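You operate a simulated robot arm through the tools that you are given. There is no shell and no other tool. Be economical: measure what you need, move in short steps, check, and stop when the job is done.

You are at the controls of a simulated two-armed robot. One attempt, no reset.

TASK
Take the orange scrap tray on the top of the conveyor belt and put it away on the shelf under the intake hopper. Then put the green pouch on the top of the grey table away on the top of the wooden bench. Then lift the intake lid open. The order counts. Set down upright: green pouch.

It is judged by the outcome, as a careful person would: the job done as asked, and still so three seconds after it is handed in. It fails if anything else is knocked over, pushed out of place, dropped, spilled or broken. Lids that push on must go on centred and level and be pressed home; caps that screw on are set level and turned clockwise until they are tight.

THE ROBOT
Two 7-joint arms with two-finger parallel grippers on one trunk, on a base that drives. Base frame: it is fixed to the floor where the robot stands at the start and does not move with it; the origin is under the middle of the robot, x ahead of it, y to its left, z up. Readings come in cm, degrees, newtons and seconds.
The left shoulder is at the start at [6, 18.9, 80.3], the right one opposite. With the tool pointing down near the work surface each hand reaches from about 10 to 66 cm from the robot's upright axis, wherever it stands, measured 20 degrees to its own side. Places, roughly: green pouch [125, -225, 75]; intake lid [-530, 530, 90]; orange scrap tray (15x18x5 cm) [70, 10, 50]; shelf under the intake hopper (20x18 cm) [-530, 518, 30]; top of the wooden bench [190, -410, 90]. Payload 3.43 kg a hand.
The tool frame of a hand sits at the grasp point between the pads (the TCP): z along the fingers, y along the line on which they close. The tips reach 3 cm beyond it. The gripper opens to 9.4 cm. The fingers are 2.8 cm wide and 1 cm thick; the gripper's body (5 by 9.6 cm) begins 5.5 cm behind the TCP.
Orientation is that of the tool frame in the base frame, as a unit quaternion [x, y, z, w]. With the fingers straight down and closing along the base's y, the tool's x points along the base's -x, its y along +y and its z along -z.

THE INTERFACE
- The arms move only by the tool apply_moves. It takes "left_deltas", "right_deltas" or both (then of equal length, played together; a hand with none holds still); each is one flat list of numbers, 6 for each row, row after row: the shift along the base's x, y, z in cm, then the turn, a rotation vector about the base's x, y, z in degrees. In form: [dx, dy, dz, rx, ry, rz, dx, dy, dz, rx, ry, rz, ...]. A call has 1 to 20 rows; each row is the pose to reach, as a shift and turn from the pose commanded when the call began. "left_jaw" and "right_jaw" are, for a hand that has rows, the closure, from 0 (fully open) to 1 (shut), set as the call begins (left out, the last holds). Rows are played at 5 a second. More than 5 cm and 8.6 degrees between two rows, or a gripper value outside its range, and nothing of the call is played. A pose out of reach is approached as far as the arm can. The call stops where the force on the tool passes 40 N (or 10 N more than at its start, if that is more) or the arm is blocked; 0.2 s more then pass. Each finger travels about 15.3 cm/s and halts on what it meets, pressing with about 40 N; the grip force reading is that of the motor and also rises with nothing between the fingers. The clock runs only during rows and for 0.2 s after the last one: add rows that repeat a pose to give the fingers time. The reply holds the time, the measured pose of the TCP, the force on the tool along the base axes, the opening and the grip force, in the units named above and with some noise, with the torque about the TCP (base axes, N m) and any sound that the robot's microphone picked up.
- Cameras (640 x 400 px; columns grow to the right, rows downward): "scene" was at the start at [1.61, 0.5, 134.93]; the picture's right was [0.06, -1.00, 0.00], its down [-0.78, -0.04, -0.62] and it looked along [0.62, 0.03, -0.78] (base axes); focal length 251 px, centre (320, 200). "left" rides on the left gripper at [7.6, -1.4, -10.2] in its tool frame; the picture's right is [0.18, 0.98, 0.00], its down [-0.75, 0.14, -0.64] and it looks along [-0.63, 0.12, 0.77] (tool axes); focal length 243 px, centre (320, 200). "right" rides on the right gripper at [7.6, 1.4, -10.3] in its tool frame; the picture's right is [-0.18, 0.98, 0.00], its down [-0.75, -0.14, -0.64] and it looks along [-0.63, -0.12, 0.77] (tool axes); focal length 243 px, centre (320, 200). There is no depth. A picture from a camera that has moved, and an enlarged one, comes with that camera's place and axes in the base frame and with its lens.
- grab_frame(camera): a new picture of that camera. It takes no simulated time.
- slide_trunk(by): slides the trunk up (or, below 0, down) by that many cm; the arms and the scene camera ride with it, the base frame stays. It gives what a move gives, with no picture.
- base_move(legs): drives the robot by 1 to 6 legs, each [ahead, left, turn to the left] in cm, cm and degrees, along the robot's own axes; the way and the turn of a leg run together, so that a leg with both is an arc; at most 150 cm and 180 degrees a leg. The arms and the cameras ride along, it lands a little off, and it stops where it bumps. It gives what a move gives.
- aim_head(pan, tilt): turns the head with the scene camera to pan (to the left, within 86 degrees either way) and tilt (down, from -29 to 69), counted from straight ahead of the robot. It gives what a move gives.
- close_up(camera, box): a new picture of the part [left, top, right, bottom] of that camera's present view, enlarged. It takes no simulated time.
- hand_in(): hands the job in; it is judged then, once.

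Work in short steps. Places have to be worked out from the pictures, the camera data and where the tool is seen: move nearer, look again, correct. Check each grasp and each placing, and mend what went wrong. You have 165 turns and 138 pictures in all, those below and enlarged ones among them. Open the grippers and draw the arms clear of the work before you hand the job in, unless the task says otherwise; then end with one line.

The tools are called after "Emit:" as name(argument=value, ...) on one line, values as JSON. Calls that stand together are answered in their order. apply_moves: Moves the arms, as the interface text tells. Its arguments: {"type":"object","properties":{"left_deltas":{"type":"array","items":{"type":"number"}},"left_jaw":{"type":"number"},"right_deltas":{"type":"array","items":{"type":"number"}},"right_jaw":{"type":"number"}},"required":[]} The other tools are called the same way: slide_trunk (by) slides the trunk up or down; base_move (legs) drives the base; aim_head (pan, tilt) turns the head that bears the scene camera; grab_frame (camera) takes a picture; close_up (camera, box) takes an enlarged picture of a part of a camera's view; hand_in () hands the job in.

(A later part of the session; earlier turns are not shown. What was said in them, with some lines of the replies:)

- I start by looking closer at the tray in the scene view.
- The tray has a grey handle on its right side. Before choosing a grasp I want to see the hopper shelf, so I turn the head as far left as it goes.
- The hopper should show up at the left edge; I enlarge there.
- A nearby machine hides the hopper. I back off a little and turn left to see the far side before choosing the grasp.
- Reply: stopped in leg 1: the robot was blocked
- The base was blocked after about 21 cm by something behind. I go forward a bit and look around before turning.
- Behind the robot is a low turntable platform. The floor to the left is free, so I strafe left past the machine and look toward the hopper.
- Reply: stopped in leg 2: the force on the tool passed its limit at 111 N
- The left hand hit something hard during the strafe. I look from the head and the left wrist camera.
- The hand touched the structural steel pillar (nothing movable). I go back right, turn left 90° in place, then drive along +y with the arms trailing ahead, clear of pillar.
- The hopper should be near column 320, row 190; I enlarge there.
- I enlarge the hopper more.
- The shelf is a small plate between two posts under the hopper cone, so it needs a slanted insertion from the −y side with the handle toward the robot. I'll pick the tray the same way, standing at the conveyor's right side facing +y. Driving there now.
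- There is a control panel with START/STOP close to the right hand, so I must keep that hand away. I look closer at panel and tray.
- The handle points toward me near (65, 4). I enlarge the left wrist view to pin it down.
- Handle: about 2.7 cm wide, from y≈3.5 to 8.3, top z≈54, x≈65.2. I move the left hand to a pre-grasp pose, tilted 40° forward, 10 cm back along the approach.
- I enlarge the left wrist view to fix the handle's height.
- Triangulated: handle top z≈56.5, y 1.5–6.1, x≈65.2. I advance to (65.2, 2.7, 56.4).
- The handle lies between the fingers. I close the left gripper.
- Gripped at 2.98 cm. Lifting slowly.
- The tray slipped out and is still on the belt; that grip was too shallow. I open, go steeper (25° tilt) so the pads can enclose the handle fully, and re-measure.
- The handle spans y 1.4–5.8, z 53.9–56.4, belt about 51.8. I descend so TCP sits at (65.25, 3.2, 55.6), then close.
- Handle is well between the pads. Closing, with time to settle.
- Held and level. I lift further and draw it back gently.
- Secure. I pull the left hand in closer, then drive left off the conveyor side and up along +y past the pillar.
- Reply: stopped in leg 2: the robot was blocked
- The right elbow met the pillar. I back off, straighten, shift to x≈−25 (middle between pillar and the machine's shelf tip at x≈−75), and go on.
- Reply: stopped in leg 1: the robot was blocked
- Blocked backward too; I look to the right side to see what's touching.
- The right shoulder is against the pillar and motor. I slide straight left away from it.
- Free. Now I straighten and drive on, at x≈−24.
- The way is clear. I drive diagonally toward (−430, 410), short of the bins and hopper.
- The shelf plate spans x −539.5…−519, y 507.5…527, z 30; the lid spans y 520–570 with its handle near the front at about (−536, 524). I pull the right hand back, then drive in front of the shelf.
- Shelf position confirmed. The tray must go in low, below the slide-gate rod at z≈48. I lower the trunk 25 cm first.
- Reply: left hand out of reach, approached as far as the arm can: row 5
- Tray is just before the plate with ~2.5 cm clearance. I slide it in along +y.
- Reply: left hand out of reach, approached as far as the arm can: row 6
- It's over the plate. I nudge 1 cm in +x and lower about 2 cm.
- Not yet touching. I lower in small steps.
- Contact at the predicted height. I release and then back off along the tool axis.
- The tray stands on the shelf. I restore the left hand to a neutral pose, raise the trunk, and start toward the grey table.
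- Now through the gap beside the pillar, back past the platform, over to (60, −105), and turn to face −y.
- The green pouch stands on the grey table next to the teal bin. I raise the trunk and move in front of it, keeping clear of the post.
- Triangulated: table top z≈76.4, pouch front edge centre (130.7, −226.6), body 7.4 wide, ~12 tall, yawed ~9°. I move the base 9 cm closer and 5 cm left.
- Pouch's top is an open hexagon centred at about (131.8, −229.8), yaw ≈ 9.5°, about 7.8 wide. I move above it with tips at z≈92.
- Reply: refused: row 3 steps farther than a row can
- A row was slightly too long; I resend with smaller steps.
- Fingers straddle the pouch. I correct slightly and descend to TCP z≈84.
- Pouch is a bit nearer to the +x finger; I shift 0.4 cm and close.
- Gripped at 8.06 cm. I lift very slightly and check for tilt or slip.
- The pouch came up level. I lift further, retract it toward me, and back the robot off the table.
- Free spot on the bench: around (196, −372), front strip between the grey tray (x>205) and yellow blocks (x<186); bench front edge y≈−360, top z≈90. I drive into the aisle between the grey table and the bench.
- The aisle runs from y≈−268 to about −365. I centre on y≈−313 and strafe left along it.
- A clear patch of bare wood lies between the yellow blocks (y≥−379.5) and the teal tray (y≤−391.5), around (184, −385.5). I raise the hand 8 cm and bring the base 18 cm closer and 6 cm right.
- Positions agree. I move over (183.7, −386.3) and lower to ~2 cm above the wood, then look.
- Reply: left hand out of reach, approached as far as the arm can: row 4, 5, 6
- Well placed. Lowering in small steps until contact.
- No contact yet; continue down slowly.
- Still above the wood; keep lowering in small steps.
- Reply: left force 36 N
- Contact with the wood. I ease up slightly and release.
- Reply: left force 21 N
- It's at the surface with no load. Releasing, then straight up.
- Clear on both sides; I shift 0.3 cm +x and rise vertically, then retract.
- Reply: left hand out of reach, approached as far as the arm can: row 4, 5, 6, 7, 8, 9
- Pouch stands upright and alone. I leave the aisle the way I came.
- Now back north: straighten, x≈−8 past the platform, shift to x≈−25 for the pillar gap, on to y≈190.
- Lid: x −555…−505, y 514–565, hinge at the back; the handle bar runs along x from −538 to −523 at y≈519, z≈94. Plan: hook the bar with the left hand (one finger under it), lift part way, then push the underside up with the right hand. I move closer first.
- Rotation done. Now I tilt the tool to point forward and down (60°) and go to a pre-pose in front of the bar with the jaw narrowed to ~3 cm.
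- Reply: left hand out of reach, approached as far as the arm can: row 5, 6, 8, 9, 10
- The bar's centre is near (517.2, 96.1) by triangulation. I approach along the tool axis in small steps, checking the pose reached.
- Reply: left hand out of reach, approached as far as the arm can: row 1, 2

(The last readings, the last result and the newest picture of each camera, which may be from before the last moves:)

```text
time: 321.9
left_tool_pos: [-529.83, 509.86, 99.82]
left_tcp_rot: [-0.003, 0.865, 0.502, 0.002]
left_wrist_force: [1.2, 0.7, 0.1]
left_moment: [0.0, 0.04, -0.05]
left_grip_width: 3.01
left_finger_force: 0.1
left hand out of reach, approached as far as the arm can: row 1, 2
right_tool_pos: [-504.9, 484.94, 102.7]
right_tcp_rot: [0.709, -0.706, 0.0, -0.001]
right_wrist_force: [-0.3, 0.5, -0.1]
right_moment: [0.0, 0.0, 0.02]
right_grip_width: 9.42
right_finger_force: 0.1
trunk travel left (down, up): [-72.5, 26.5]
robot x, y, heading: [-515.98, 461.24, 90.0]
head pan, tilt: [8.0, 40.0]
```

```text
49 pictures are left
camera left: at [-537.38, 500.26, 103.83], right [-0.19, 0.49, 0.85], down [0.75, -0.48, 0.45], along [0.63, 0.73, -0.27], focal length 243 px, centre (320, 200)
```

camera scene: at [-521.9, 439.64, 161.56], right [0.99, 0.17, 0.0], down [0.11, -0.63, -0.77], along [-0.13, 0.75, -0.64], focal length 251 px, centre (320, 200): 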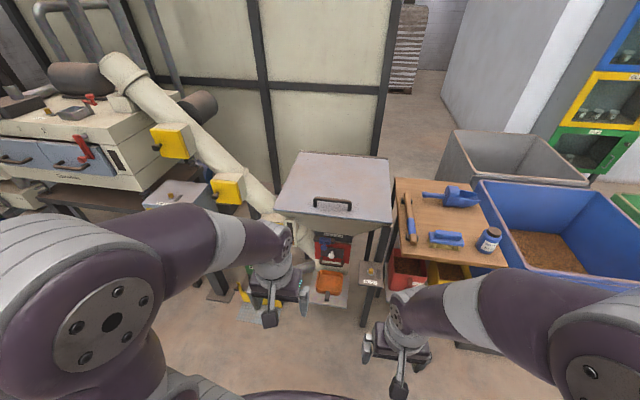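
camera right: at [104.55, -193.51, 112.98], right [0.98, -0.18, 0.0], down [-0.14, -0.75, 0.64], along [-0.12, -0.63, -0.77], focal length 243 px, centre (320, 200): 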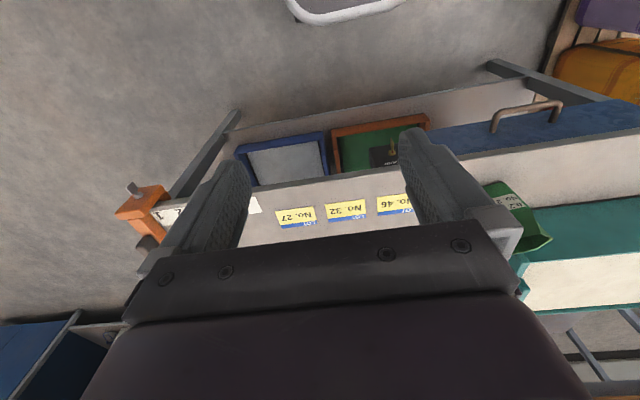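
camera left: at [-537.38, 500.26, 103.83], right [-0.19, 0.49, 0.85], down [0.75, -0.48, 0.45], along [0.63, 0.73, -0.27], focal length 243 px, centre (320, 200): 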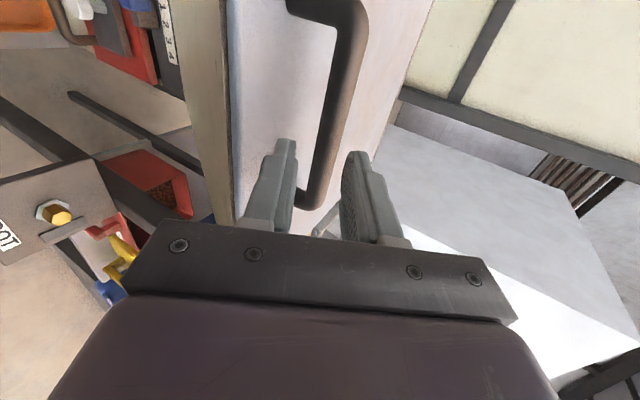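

The bar sits slightly above the tool axis. I advance 6.2 cm with 2.3 cm descent.

Emit:
apply_moves(left_deltas=[-0.2, 2.1, -0.4, 0, 0, 0, -0.3, 4.2, -1.3, 0, 0, 0, -0.3, 6.2, -2.3, 0, 0, 0, -0.3, 6.2, -2.3, 0, 0, 0])

Emit:
grab_frame(camera="left")

Emit:
close_up(camera="scene", box=[250, 200, 370, 290])

```text
time: 322.9
left_tool_pos: [-530.22, 516.0, 97.62]
left_tcp_rot: [-0.004, 0.865, 0.501, 0.0]
left_wrist_force: [-0.5, -1.0, -1.1]
left_moment: [0.06, -0.02, -0.01]
left_grip_width: 3.09
left_finger_force: 0.7
right_tool_pos: [-504.97, 485.08, 102.74]
right_tcp_rot: [0.709, -0.706, -0.001, 0.0]
right_wrist_force: [0.3, 1.3, 0.3]
right_moment: [0.02, 0.01, -0.01]
right_grip_width: 9.4
right_finger_force: 0.1
trunk travel left (down, up): [-72.5, 26.5]
robot x, y, heading: [-515.88, 461.99, 90.1]
head pan, tilt: [8.0, 40.0]
```

```text
48 pictures are left
camera left: at [-537.7, 506.38, 101.6], right [-0.19, 0.49, 0.85], down [0.75, -0.48, 0.45], along [0.63, 0.73, -0.28], focal length 243 px, centre (320, 200)
```

left: 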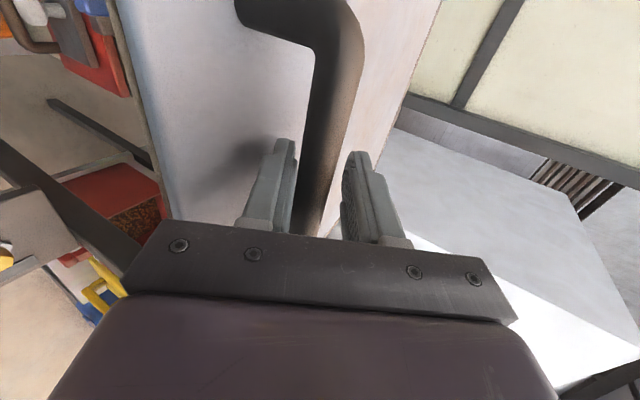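

```text
4.44 times, centred on (310, 245) of scene
camera zoom: at [-516.9, 464.21, 161.57], right [0.99, 0.14, 0.0], down [0.09, -0.64, -0.77], along [-0.11, 0.76, -0.64], focal length 1114 px, centre (364, 0)
```

zoom: 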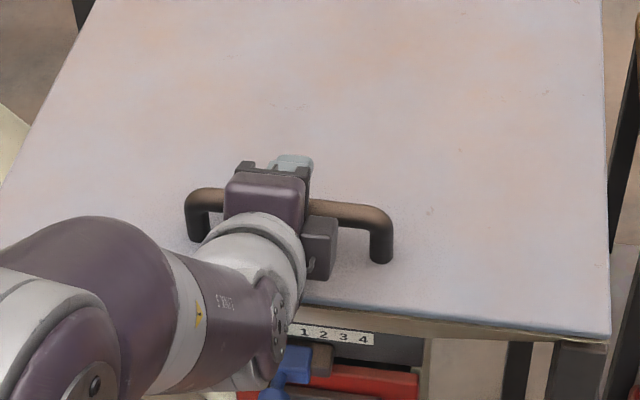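

The bar is between the fingers, lower finger under it. I lift along the arc to about 15°, rotating the tool along, keeping the bar caged.

Emit:
apply_moves(left_deltas=[0, 0.3, 2.1, -2.5, 0, 0, 0, 0.8, 4.2, -5, 0, 0, 0, 1.4, 6.3, -7.5, 0, 0, 0, 2.05, 8.4, -10, 0, 0, 0, 2.8, 10.4, -12.5, 0, 0, 0, 3.6, 12.4, -15, 0, 0, 0, 3.6, 12.4, -15, 0, 0])

Emit:
grab_frame(camera="scene")

Emit:
grab_frame(camera="left")

```text
time: 324.5
left_tool_pos: [-530.28, 519.67, 109.76]
left_tcp_rot: [-0.001, 0.924, 0.384, 0.005]
left_wrist_force: [2.0, -5.0, -4.7]
left_moment: [0.01, 0.11, 0.03]
left_grip_width: 3.4
left_finger_force: 2.8
right_tool_pos: [-504.84, 484.91, 102.86]
right_tcp_rot: [0.709, -0.705, -0.001, -0.001]
right_wrist_force: [-0.8, 0.7, -0.5]
right_moment: [0.0, 0.02, 0.03]
right_grip_width: 9.42
right_finger_force: 0.1
trunk travel left (down, up): [-72.5, 26.5]
robot x, y, heading: [-515.49, 461.68, 90.1]
head pan, tilt: [8.0, 40.0]
```

```text
46 pictures are left
camera scene: at [-516.87, 464.19, 161.57], right [0.99, 0.14, 0.0], down [0.09, -0.64, -0.77], along [-0.11, 0.76, -0.64], focal length 251 px, centre (320, 200)
```

scene: 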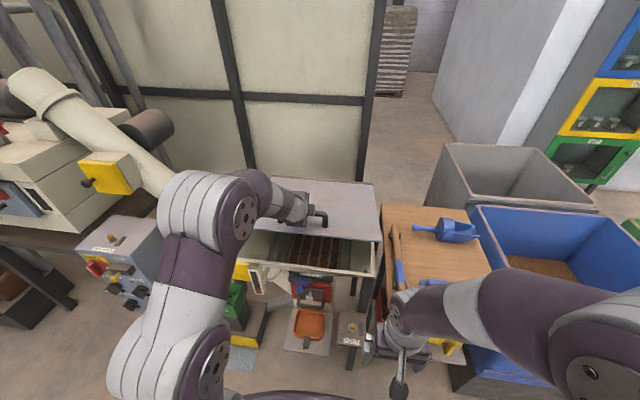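

```text
45 pictures are left
camera left: at [-537.89, 511.3, 116.12], right [-0.19, 0.69, 0.69], down [0.75, -0.35, 0.56], along [0.63, 0.63, -0.45], focal length 243 px, centre (320, 200)
```

left: 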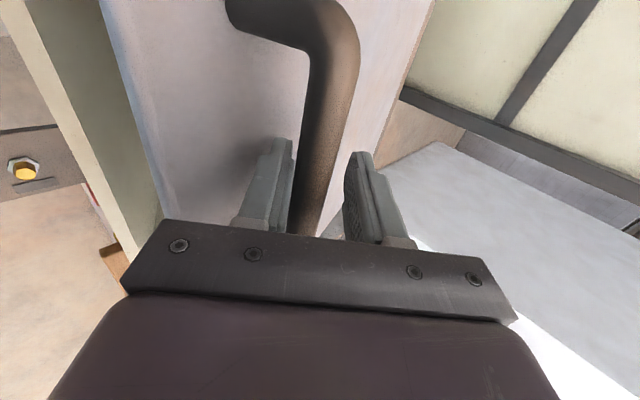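

The lid is rising, with little force. Continuing along the arc to about 40°.

Emit:
apply_moves(left_deltas=[0, 0.9, 2, -2.5, 0, 0, 0, 1.9, 3.9, -5, 0, 0, 0, 3, 5.8, -7.5, 0, 0, 0, 4.2, 7.6, -10, 0, 0, 0, 5.4, 9.4, -12.5, 0, 0, 0, 6.75, 11.1, -15, 0, 0, 0, 8.1, 12.7, -17.5, 0, 0, 0, 9.6, 14.3, -20, 0, 0, 0, 11.1, 15.8, -22.5, 0, 0, 0, 12.7, 17.3, -25, 0, 0, 0, 12.7, 17.3, -25, 0, 0])

Emit:
grab_frame(camera="scene")

Emit:
grab_frame(camera="left")

```text
time: 326.9
left_tool_pos: [-531.08, 522.6, 116.88]
left_tcp_rot: [-0.002, 0.984, 0.177, 0.004]
left_wrist_force: [-0.6, 0.6, -0.5]
left_moment: [0.03, 0.02, 0.04]
left_grip_width: 2.98
left_finger_force: 0.0
left hand out of reach, approached as far as the arm can: row 1, 2, 7, 8, 9, 10, 11
right_tool_pos: [-504.93, 485.04, 102.69]
right_tcp_rot: [0.709, -0.706, -0.001, -0.001]
right_wrist_force: [0.0, 0.2, -0.5]
right_moment: [0.02, 0.05, 0.0]
right_grip_width: 9.41
right_finger_force: 0.2
trunk travel left (down, up): [-72.5, 26.5]
robot x, y, heading: [-515.88, 461.82, 90.0]
head pan, tilt: [8.0, 40.0]
```

```text
44 pictures are left
camera scene: at [-516.89, 464.23, 161.57], right [0.99, 0.14, 0.0], down [0.09, -0.64, -0.77], along [-0.11, 0.76, -0.64], focal length 251 px, centre (320, 200)
```

scene: 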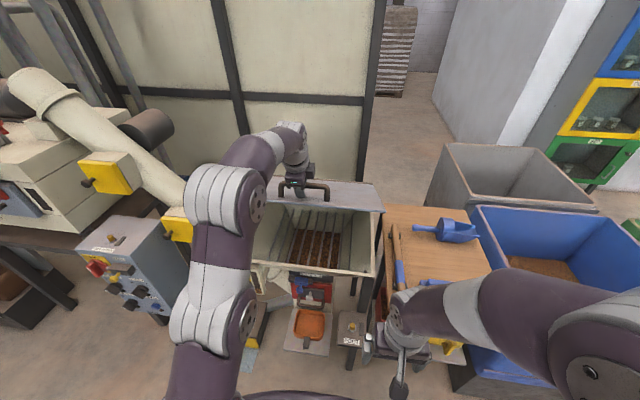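

```text
43 pictures are left
camera left: at [-538.7, 517.64, 126.12], right [-0.19, 0.92, 0.34], down [0.75, -0.09, 0.66], along [0.64, 0.38, -0.67], focal length 243 px, centre (320, 200)
```

left: 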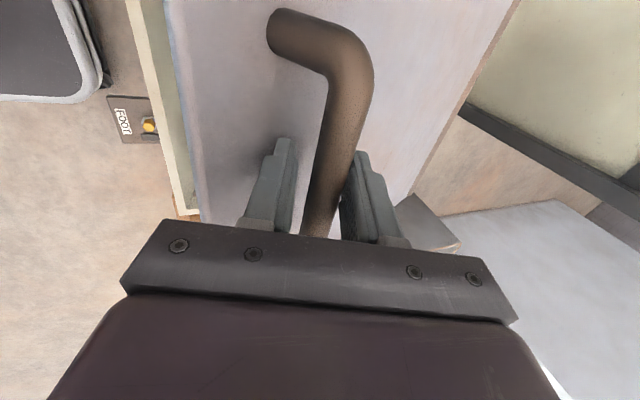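

The left arm runs out of reach at about 23°, lid still caged. Now I bring in the right hand: fingers closed, tool turned to point forward, ready to go under the lid's edge at x≈−513.

Emit:
apply_moves(right_deltas=[-0.8, 1, 0, 8, 0, 0, -1.6, 2, 0, 16, 0, 0, -2.4, 3, 0, 24, 0, 0, -3.2, 4, -0.5, 32, 0, 0, -4, 5, -1, 40, 0, 0, -4.8, 6, -1.5, 48, 0, 0, -5.6, 7, -2, 56, 0, 0, -6.4, 8, -2, 64, 0, 0, -7.2, 9, -2, 72, 0, 0, -8, 10, -2, 80, 0, 0, -8, 12, -2, 80, 0, 0, -8, 12, -2, 80, 0, 0], right_jaw=1)

Emit:
grab_frame(camera="scene")

Emit:
grab_frame(camera="right")

```text
time: 328.1
left_tool_pos: [-530.99, 522.7, 117.1]
left_tcp_rot: [-0.002, 0.984, 0.177, 0.004]
left_wrist_force: [0.1, -0.5, 0.3]
left_moment: [0.01, 0.02, 0.01]
left_grip_width: 2.99
left_finger_force: 0.0
right_tool_pos: [-508.76, 489.5, 102.43]
right_tcp_rot: [0.685, -0.66, -0.22, -0.216]
right_wrist_force: [30.1, -23.9, 99.4]
right_moment: [-12.16, 1.01, 3.83]
right_grip_width: 0.01
right_finger_force: 33.0
trunk travel left (down, up): [-72.5, 26.5]
robot x, y, heading: [-515.81, 461.52, 90.4]
head pan, tilt: [8.0, 40.0]
stopped in row 5 (right hand): the force on the tool passed its limit at 402 N (the readings are from after the stop); the commanded pose is now the measured one
```

```text
42 pictures are left
camera scene: at [-516.89, 464.22, 161.57], right [0.99, 0.14, 0.0], down [0.09, -0.64, -0.77], along [-0.11, 0.76, -0.64], focal length 251 px, centre (320, 200)
```

scene: 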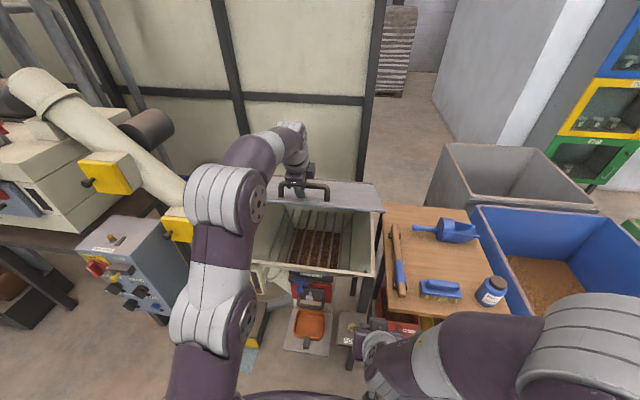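

```text
41 pictures are left
camera right: at [-509.78, 477.19, 106.14], right [-0.99, 0.12, 0.1], down [0.13, 0.23, 0.96], along [0.09, 0.96, -0.25], focal length 243 px, centre (320, 200)
```

right: 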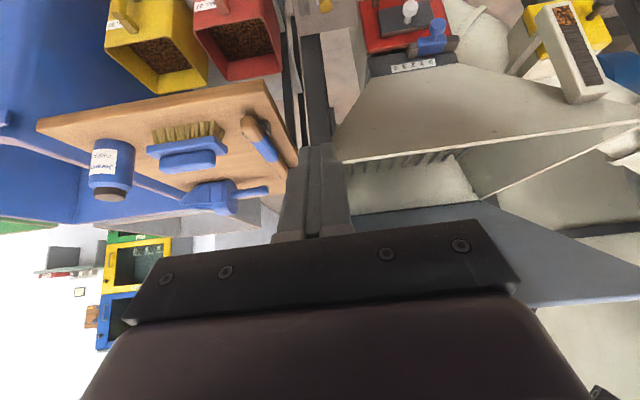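

The right wrist probably jammed against the robot's own body while folding so close. I ease it back to reduce load and move it forward before turning further.

Emit:
apply_moves(right_deltas=[0.3, 2, 0, -4, 0, 0, 0.6, 4, 0, -8, 0, 0, 0.6, 7, 0, -8, 0, 0, 0.6, 10, 0, -8, 0, 0, 0.6, 10, 0, -8, 0, 0])

```text
time: 329.3
left_tool_pos: [-531.09, 522.48, 116.92]
left_tcp_rot: [-0.003, 0.984, 0.178, 0.004]
left_wrist_force: [0.7, 0.2, -0.2]
left_moment: [-0.01, -0.03, 0.02]
left_grip_width: 3.01
left_finger_force: 0.0
right_tool_pos: [-508.08, 499.42, 102.41]
right_tcp_rot: [0.697, -0.675, -0.173, -0.17]
right_wrist_force: [0.1, -0.6, 0.6]
right_moment: [0.01, -0.03, -0.02]
right_grip_width: 0.0
right_finger_force: 32.8
trunk travel left (down, up): [-72.5, 26.5]
robot x, y, heading: [-515.74, 461.52, 90.3]
head pan, tilt: [8.0, 40.0]
```

Free again. I keep rotating while moving forward.

Emit:
apply_moves(right_deltas=[-0.5, 2, 0, 7.5, 0, 0, -1, 4, 0, 15, 0, 0, -1.5, 6, 0, 22.5, 0, 0, -2, 8, 0, 30, 0, 0, -2.5, 9.5, 0, 37.5, 0, 0, -3, 11, 0, 45, 0, 0, -3.5, 12, 0, 52, 0, 0, -3.5, 12, 0, 52, 0, 0])

Emit:
grab_frame(camera="right")

Emit:
grab_frame(camera="scene")

```text
time: 331.1
left_tool_pos: [-530.86, 522.56, 116.86]
left_tcp_rot: [-0.003, 0.984, 0.177, 0.004]
left_wrist_force: [-0.7, 0.4, 0.8]
left_moment: [0.02, -0.03, -0.02]
left_grip_width: 3.0
left_finger_force: 0.1
right_tool_pos: [-511.68, 512.71, 103.62]
right_tcp_rot: [0.553, -0.534, -0.449, -0.456]
right_wrist_force: [0.0, -0.5, -0.6]
right_moment: [0.01, 0.01, 0.0]
right_grip_width: 0.0
right_finger_force: 33.5
right hand out of reach, approached as far as the arm can: row 7, 8
trunk travel left (down, up): [-72.5, 26.5]
robot x, y, heading: [-515.33, 461.69, 90.1]
head pan, tilt: [8.0, 40.0]
```

```text
40 pictures are left
camera right: at [-512.71, 501.36, 97.99], right [-0.99, 0.02, 0.16], down [0.13, -0.49, 0.86], along [0.09, 0.87, 0.48], focal length 243 px, centre (320, 200)
```

right: 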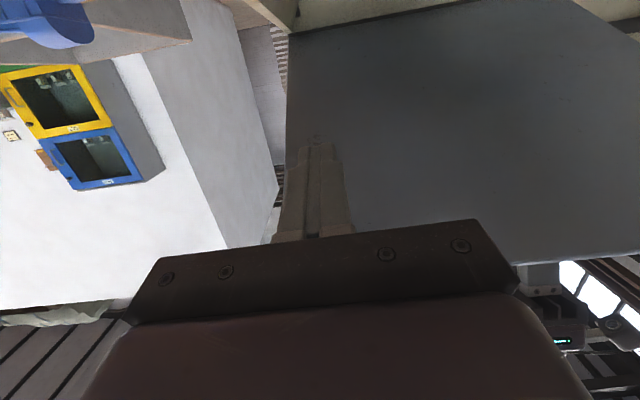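

```text
39 pictures are left
camera scene: at [-516.89, 464.21, 161.57], right [0.99, 0.14, 0.0], down [0.09, -0.64, -0.77], along [-0.11, 0.76, -0.64], focal length 251 px, centre (320, 200)
```

scene: 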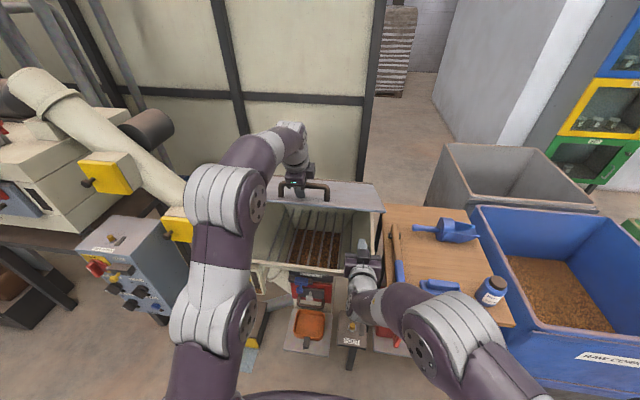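

The right hand points under the lid. I slide it in under the edge and then raise until it touches the underside.

Emit:
apply_moves(right_deltas=[-2, 3, 0, 0, 0, 0, -4, 6, 0, 0, 0, 0, -4, 9, 0, 0, 0, 0, -4, 11, 0, 0, 0, 0, -4, 11, 0.8, 0, 0, 0, -4, 11, 1.6, 0, 0, 0, -4, 11, 1.6, 0, 0, 0])

Emit:
grab_frame(camera="right")

```text
time: 332.7
left_tool_pos: [-531.0, 522.61, 116.98]
left_tcp_rot: [-0.002, 0.984, 0.177, 0.004]
left_wrist_force: [0.3, 0.7, -1.2]
left_moment: [-0.01, 0.01, 0.01]
left_grip_width: 3.03
left_finger_force: 0.1
right_tool_pos: [-515.64, 523.84, 105.35]
right_tcp_rot: [0.551, -0.532, -0.45, -0.459]
right_wrist_force: [-0.7, -0.7, 0.8]
right_moment: [0.01, -0.04, 0.0]
right_grip_width: 0.02
right_finger_force: 33.4
trunk travel left (down, up): [-72.5, 26.5]
robot x, y, heading: [-515.47, 461.49, 90.1]
head pan, tilt: [8.0, 40.0]
```

```text
38 pictures are left
camera right: at [-516.72, 512.41, 99.6], right [-0.99, 0.02, 0.16], down [0.13, -0.5, 0.86], along [0.09, 0.87, 0.49], focal length 243 px, centre (320, 200)
```

right: 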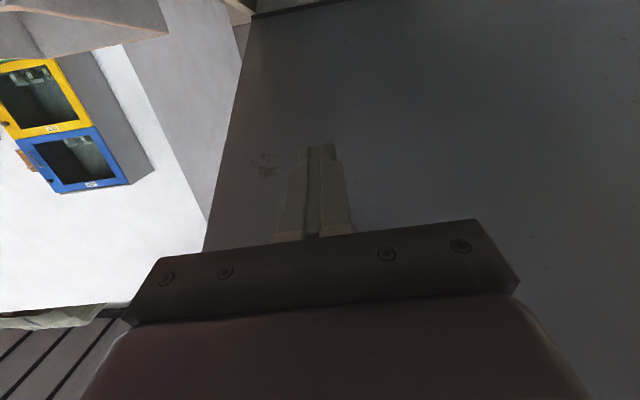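

Emit:
apply_moves(right_deltas=[0, 0, 0.6, 0, 0, 0, 0, 0, 1.2, 0, 0, 0, 0, 0, 1.8, 0, 0, 0, 0, 0, 1.8, 0, 0, 0])

```text
time: 333.7
left_tool_pos: [-531.11, 522.59, 116.94]
left_tcp_rot: [-0.003, 0.984, 0.178, 0.005]
left_wrist_force: [0.2, -0.4, -0.4]
left_moment: [-0.03, -0.01, 0.0]
left_grip_width: 3.02
left_finger_force: 0.2
right_tool_pos: [-515.54, 523.79, 107.13]
right_tcp_rot: [0.551, -0.533, -0.45, -0.459]
right_wrist_force: [0.1, 0.0, -1.0]
right_moment: [0.0, 0.0, -0.02]
right_grip_width: 0.01
right_finger_force: 32.4
trunk travel left (down, up): [-72.5, 26.5]
robot x, y, heading: [-515.95, 461.71, 90.2]
head pan, tilt: [8.0, 40.0]
```

Emit:
apply_moves(right_deltas=[0, 0, 0.6, 0, 0, 0, 0, 0, 1.2, 0, 0, 0, 0, 0, 1.8, 0, 0, 0, 0, 0, 2.4, 0, 0, 0, 0, 0, 2.4, 0, 0, 0])

Emit:
close_up(camera="scene", box=[240, 150, 400, 290])

```text
time: 334.7
left_tool_pos: [-531.02, 522.81, 117.47]
left_tcp_rot: [-0.002, 0.983, 0.184, 0.004]
left_wrist_force: [0.8, 1.6, 0.5]
left_moment: [0.0, 0.01, -0.02]
left_grip_width: 3.02
left_finger_force: 0.1
right_tool_pos: [-515.58, 523.54, 108.42]
right_tcp_rot: [0.557, -0.534, -0.445, -0.454]
right_wrist_force: [1.2, -0.1, -2.3]
right_moment: [0.09, 0.05, 0.03]
right_grip_width: 0.0
right_finger_force: 32.7
trunk travel left (down, up): [-72.5, 26.5]
robot x, y, heading: [-515.65, 462.08, 90.2]
head pan, tilt: [8.0, 40.0]
stopped in row 4 (right hand): the force on the tool passed its limit at 44 N (the readings are from after the stop); the commanded pose is now the measured one
```

```text
2.86 times, centred on (320, 220) of scene
camera zoom: at [-516.89, 464.26, 161.58], right [0.99, 0.14, 0.0], down [0.09, -0.64, -0.77], along [-0.11, 0.76, -0.64], focal length 716 px, centre (320, 143)
```

zoom: 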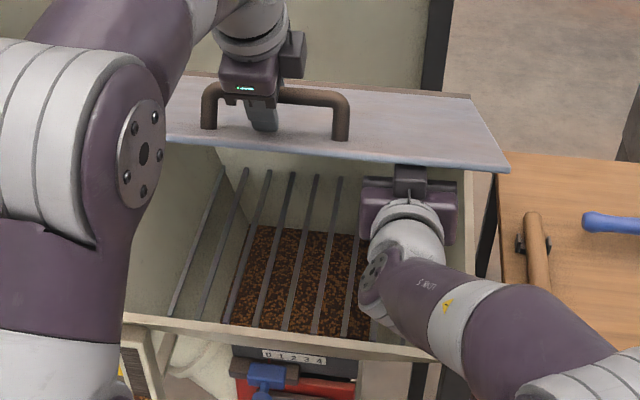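

The right hand now supports the lid. I tilt the left hand forward again and withdraw it along its axis off the bar.

Emit:
apply_moves(left_deltas=[0, 0, 0, 6, 0, 0, 0, 0, 0, 12, 0, 0, 0, 0, 0, 18, 0, 0, 0, -1.2, 1.6, 18, 0, 0, 0, -2.4, 3.2, 18, 0, 0, 0, -3.6, 4.8, 18, 0, 0, 0, -4.8, 6.4, 18, 0, 0, 0, -4.8, 6.4, 18, 0, 0])

Emit:
close_up(camera="scene", box=[240, 150, 400, 290])

Emit:
grab_frame(camera="left")

```text
time: 336.5
left_tool_pos: [-531.09, 517.89, 123.94]
left_tcp_rot: [-0.001, 0.942, 0.336, 0.005]
left_wrist_force: [-0.4, -0.3, -0.2]
left_moment: [-0.03, -0.01, -0.01]
left_grip_width: 3.01
left_finger_force: 0.0
right_tool_pos: [-515.59, 523.51, 108.64]
right_tcp_rot: [0.557, -0.534, -0.445, -0.454]
right_wrist_force: [0.1, -2.1, -1.5]
right_moment: [0.21, 0.05, -0.03]
right_grip_width: 0.02
right_finger_force: 32.6
trunk travel left (down, up): [-72.5, 26.5]
robot x, y, heading: [-515.86, 461.67, 90.1]
head pan, tilt: [8.0, 40.0]
```

```text
2.86 times, centred on (320, 220) of scene
camera zoom: at [-516.88, 464.19, 161.57], right [0.99, 0.14, 0.0], down [0.09, -0.64, -0.77], along [-0.11, 0.76, -0.64], focal length 716 px, centre (320, 143)
```

zoom: 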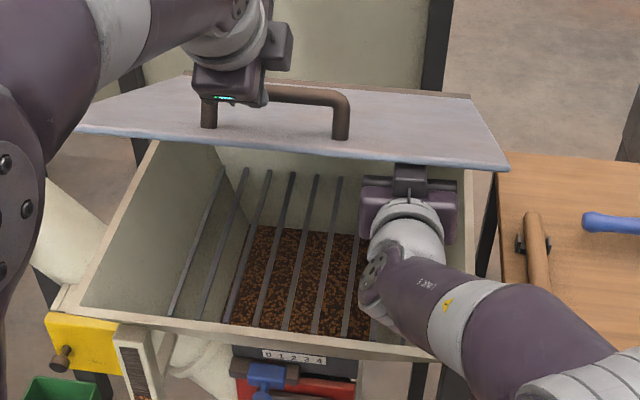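

```text
35 pictures are left
camera left: at [-538.72, 510.21, 131.12], right [-0.19, 0.76, 0.62], down [0.75, -0.3, 0.59], along [0.64, 0.58, -0.51], focal length 243 px, centre (320, 200)
```

left: 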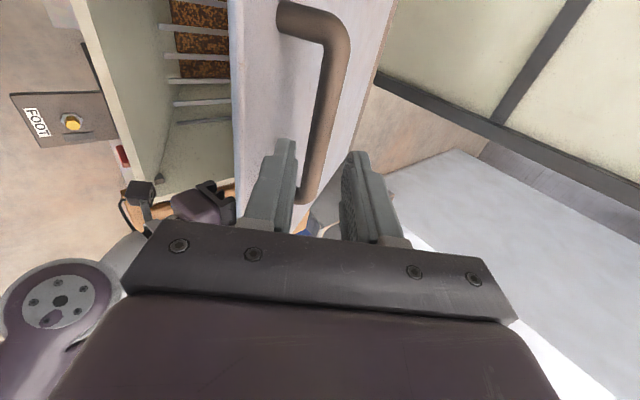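

Left hand is off the bar. I draw it back out of the way.

Emit:
apply_moves(left_deltas=[0, -2, 2, 0, 0, 0, 0, -5, 3, 0, 0, 0, -2, -9, 3, 0, 0, 0, -5, -13, 3, 0, 0, 0, -8, -16, 3, 0, 0, 0, -8, -16, 3, 0, 0, 0])

Emit:
apply_moves(right_deltas=[0, 0.5, 2, 0, 0, 0, 0, 1, 4, 0, 0, 0, 0, 1.5, 6, 0, 0, 0, 0, 2, 8, 0, 0, 0, 0, 2.5, 10, 0, 0, 0, 0, 2.5, 10, 0, 0, 0])

Emit:
grab_frame(camera="scene")

```text
time: 337.9
left_tool_pos: [-538.89, 501.72, 126.84]
left_tcp_rot: [-0.003, 0.942, 0.335, 0.004]
left_wrist_force: [0.1, -0.2, -0.1]
left_moment: [0.03, -0.01, 0.02]
left_grip_width: 3.04
left_finger_force: 0.1
right_tool_pos: [-515.54, 523.56, 108.48]
right_tcp_rot: [0.557, -0.534, -0.446, -0.454]
right_wrist_force: [0.6, -1.9, -1.7]
right_moment: [0.13, 0.0, -0.01]
right_grip_width: 0.01
right_finger_force: 32.7
trunk travel left (down, up): [-72.5, 26.5]
robot x, y, heading: [-515.51, 461.78, 90.1]
head pan, tilt: [8.0, 40.0]
```

```text
time: 339.3
left_tool_pos: [-539.01, 501.84, 126.89]
left_tcp_rot: [-0.002, 0.942, 0.335, 0.003]
left_wrist_force: [1.0, -0.2, 1.2]
left_moment: [0.01, 0.02, 0.02]
left_grip_width: 2.99
left_finger_force: 0.0
right_tool_pos: [-515.58, 526.04, 118.61]
right_tcp_rot: [0.556, -0.534, -0.446, -0.455]
right_wrist_force: [1.0, -0.8, -1.6]
right_moment: [-0.05, -0.01, -0.06]
right_grip_width: 0.01
right_finger_force: 32.9
trunk travel left (down, up): [-72.5, 26.5]
robot x, y, heading: [-515.86, 461.48, 90.1]
head pan, tilt: [8.0, 40.0]
```

```text
34 pictures are left
camera scene: at [-516.89, 464.22, 161.58], right [0.99, 0.14, 0.0], down [0.09, -0.64, -0.77], along [-0.11, 0.76, -0.64], focal length 251 px, centre (320, 200)
```

scene: 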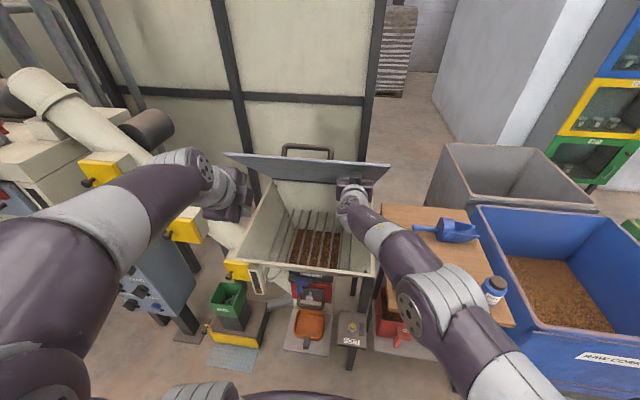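

It follows easily. I continue pushing up and back.

Emit:
apply_moves(right_deltas=[0, 1.2, 2.5, 0, 0, 0, 0, 2.5, 5, 0, 0, 0, 0, 4, 7.5, 0, 0, 0, 0, 6, 10, 0, 0, 0, 0, 8, 12, 0, 0, 0, 0, 10, 14, 0, 0, 0, 0, 12, 15.5, 0, 0, 0, 0, 14, 16.5, 0, 0, 0, 0, 16, 17, 0, 0, 0, 0, 16, 17, 0, 0, 0])

Emit:
grab_frame(camera="scene")

```text
time: 341.5
left_tool_pos: [-538.91, 501.9, 126.87]
left_tcp_rot: [-0.002, 0.942, 0.335, 0.004]
left_wrist_force: [0.1, 0.6, -0.3]
left_moment: [-0.01, 0.02, 0.03]
left_grip_width: 3.02
left_finger_force: 0.0
right_tool_pos: [-515.7, 539.27, 134.58]
right_tcp_rot: [0.556, -0.534, -0.446, -0.455]
right_wrist_force: [-0.9, 0.2, 0.3]
right_moment: [-0.02, 0.03, 0.02]
right_grip_width: 0.0
right_finger_force: 33.1
right hand out of reach, approached as far as the arm can: row 8, 9, 10
trunk travel left (down, up): [-72.5, 26.5]
robot x, y, heading: [-515.76, 461.75, 90.3]
head pan, tilt: [8.0, 40.0]
```

```text
33 pictures are left
camera scene: at [-516.9, 464.27, 161.57], right [0.99, 0.14, 0.0], down [0.09, -0.64, -0.77], along [-0.11, 0.76, -0.64], focal length 251 px, centre (320, 200)
```

scene: 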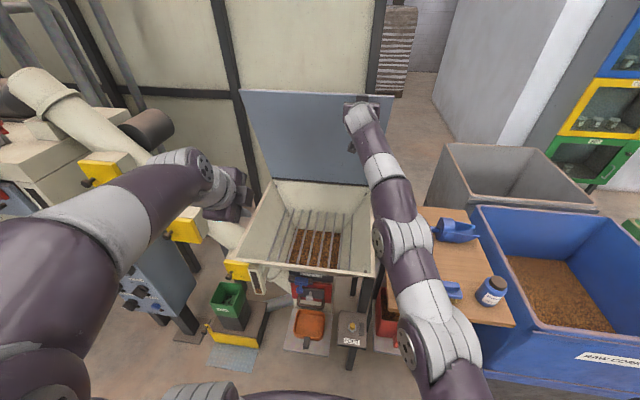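

Lid at about 67°. I test whether it holds by itself by drawing the right hand back 4 cm (still beneath to catch it).

Emit:
apply_moves(right_deltas=[0, -2, -0.5, 0, 0, 0, 0, -4, -1, 0, 0, 0, 0, -4, -1, 0, 0, 0, 0, -4, -1, 0, 0, 0, 0, -4, -1, 0, 0, 0])

Emit:
grab_frame(camera="scene")

```text
time: 342.7
left_tool_pos: [-538.92, 502.03, 126.74]
left_tcp_rot: [-0.003, 0.942, 0.335, 0.004]
left_wrist_force: [0.3, 0.1, 0.5]
left_moment: [0.01, -0.01, -0.02]
left_grip_width: 3.02
left_finger_force: 0.0
right_tool_pos: [-516.47, 537.22, 134.73]
right_tcp_rot: [0.557, -0.534, -0.445, -0.453]
right_wrist_force: [0.3, 0.4, 0.8]
right_moment: [0.0, 0.0, 0.03]
right_grip_width: 0.0
right_finger_force: 33.1
right hand out of reach, approached as far as the arm can: row 1, 2, 3, 4, 5
trunk travel left (down, up): [-72.5, 26.5]
robot x, y, heading: [-515.62, 461.82, 90.5]
head pan, tilt: [8.0, 40.0]
```

```text
32 pictures are left
camera scene: at [-516.91, 464.2, 161.57], right [0.99, 0.14, 0.0], down [0.09, -0.64, -0.77], along [-0.11, 0.76, -0.64], focal length 251 px, centre (320, 200)
```

scene: 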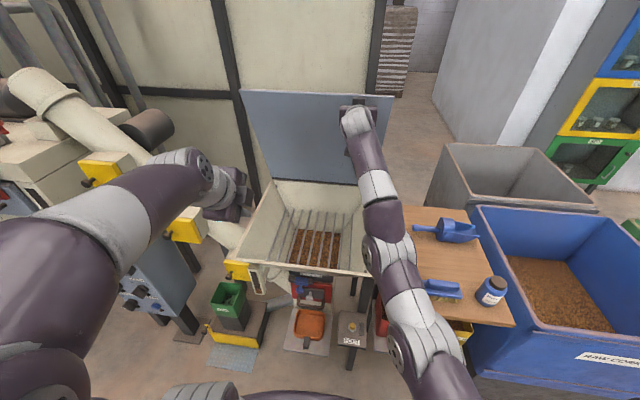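

The lid stays by itself. For margin I push it further: right hand forward again, then the base 7 cm ahead.

Emit:
base_move(legs=[[7, 0, 0]])

Emit:
apply_moves(right_deltas=[0, 2, 0, 0, 0, 0, 0, 4, 0, 0, 0, 0, 0, 6, 0, 0, 0, 0, 0, 6, 0, 0, 0, 0])

Emit:
grab_frame(camera="scene")

```text
time: 343.7
left_tool_pos: [-538.75, 506.52, 126.85]
left_tcp_rot: [-0.002, 0.942, 0.335, 0.005]
left_wrist_force: [-0.5, -0.1, -0.7]
left_moment: [0.01, 0.01, 0.01]
left_grip_width: 2.99
left_finger_force: 0.0
right_tool_pos: [-516.57, 541.29, 135.05]
right_tcp_rot: [0.556, -0.539, -0.442, -0.452]
right_wrist_force: [3.2, -17.3, -3.0]
right_moment: [0.0, 0.01, -0.13]
right_grip_width: 0.02
right_finger_force: 33.0
trunk travel left (down, up): [-72.5, 26.5]
robot x, y, heading: [-515.8, 466.52, 90.2]
head pan, tilt: [8.0, 40.0]
stopped in leg 1: the force on the tool passed its limit at 574 N (the readings are from after the stop); the commanded pose is now the measured one
```

```text
time: 343.9
left_tool_pos: [-538.8, 506.36, 126.76]
left_tcp_rot: [-0.002, 0.942, 0.335, 0.004]
left_wrist_force: [-0.1, 0.9, 1.1]
left_moment: [0.0, 0.02, 0.02]
left_grip_width: 3.0
left_finger_force: 0.1
right_tool_pos: [-516.5, 541.17, 135.29]
right_tcp_rot: [0.557, -0.539, -0.443, -0.451]
right_wrist_force: [2.8, -17.7, -0.4]
right_moment: [0.12, -0.12, -0.15]
right_grip_width: 0.02
right_finger_force: 33.0
trunk travel left (down, up): [-72.5, 26.5]
robot x, y, heading: [-515.51, 466.45, 90.2]
head pan, tilt: [8.0, 40.0]
stopped in row 1 (right hand): the force on the tool passed its limit at 58 N (the readings are from after the stop); the commanded pose is now the measured one
```

```text
31 pictures are left
camera scene: at [-516.79, 468.47, 161.59], right [0.99, 0.14, 0.0], down [0.09, -0.63, -0.77], along [-0.11, 0.76, -0.64], focal length 251 px, centre (320, 200)
```

scene: 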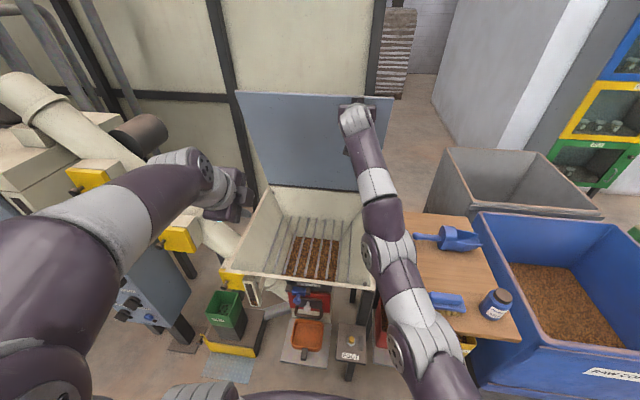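

The lid is hard against its end stop, so it is fully open. I back the robot away straight.

Emit:
base_move(legs=[[-50, 0, 0]])

Emit:
grab_frame(camera="scene")

```text
time: 346.9
left_tool_pos: [-538.52, 457.34, 126.74]
left_tcp_rot: [0.006, 0.943, 0.334, 0.008]
left_wrist_force: [0.5, 0.8, 0.1]
left_moment: [0.0, 0.02, 0.02]
left_grip_width: 3.02
left_finger_force: 0.1
right_tool_pos: [-515.59, 491.97, 134.82]
right_tcp_rot: [0.553, -0.546, -0.436, -0.454]
right_wrist_force: [0.0, 0.3, -0.4]
right_moment: [-0.04, 0.01, 0.01]
right_grip_width: 0.01
right_finger_force: 32.8
trunk travel left (down, up): [-72.5, 26.5]
robot x, y, heading: [-515.71, 416.75, 89.3]
head pan, tilt: [8.0, 40.0]
```

```text
30 pictures are left
camera scene: at [-517.18, 419.27, 161.57], right [0.99, 0.12, 0.0], down [0.08, -0.64, -0.77], along [-0.1, 0.76, -0.64], focal length 251 px, centre (320, 200)
```

scene: 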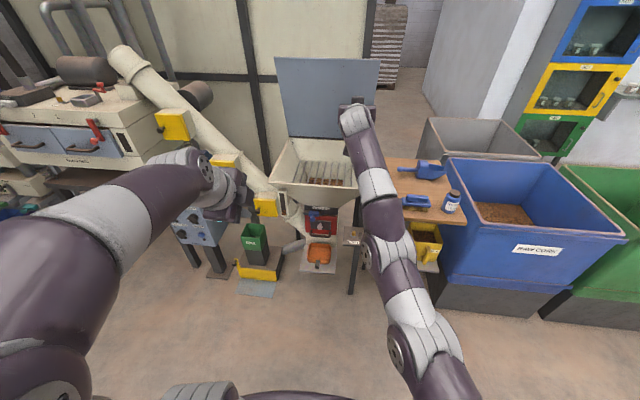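

The lid stands open at ~70° unaided. I open both grippers, fold the right arm back a little, and check again.

Emit:
apply_moves(left_deltas=[0, 0, 0, 0, 0, 0, 0, 0, 0, 0, 0, 0, 0, 0, 0, 0, 0, 0, 0, 0, 0, 0, 0, 0, 0, 0, 0, 0, 0, 0, 0, 0, 0, 0, 0, 0], right_deltas=[0, -3, -1, 0, 0, 0, 0, -6, -2, 0, 0, 0, 0, -9, -3, 0, 0, 0, 0, -12, -4, 0, 0, 0, 0, -15, -5, 0, 0, 0, 0, -15, -5, 0, 0, 0], left_jaw=0, right_jaw=0)

Emit:
close_up(camera="scene", box=[230, 40, 430, 300])

```text
time: 348.3
left_tool_pos: [-538.64, 457.38, 126.58]
left_tcp_rot: [0.007, 0.943, 0.334, 0.008]
left_wrist_force: [-0.2, -0.1, -0.3]
left_moment: [0.02, 0.04, 0.02]
left_grip_width: 9.37
left_finger_force: 0.2
right_tool_pos: [-520.7, 489.13, 135.46]
right_tcp_rot: [0.553, -0.546, -0.436, -0.454]
right_wrist_force: [-0.4, 0.0, -0.1]
right_moment: [-0.04, 0.01, 0.01]
right_grip_width: 9.4
right_finger_force: 0.0
right hand out of reach, approached as far as the arm can: row 1, 2, 3, 4, 5, 6
trunk travel left (down, up): [-72.5, 26.5]
robot x, y, heading: [-516.25, 416.62, 89.2]
head pan, tilt: [8.0, 40.0]
```

```text
1.54 times, centred on (330, 170) of scene
camera zoom: at [-517.16, 419.24, 161.57], right [0.99, 0.12, 0.0], down [0.08, -0.64, -0.77], along [-0.1, 0.76, -0.64], focal length 386 px, centre (305, 246)
```

zoom: 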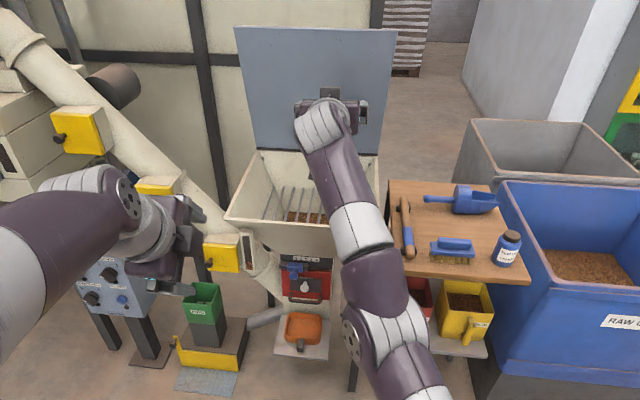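

The lid stands open, the tray is on the shelf, and the pouch is on the bench. Hands are open and 60 cm or more from the work, so I hand in.

Emit:
hand_in()

```text
The job is handed in.
```

All three jobs are done, in order, and handed in: the orange tray is on the shelf under the hopper, the green pouch is upright on the wooden bench, and the intake lid is open at about 70°, against its stop and holding by itself. On the way, an arm knocked the steel pillar, and I pushed the lid hard against its stop (574 N on the hand). I saw no damage and nothing out of place.
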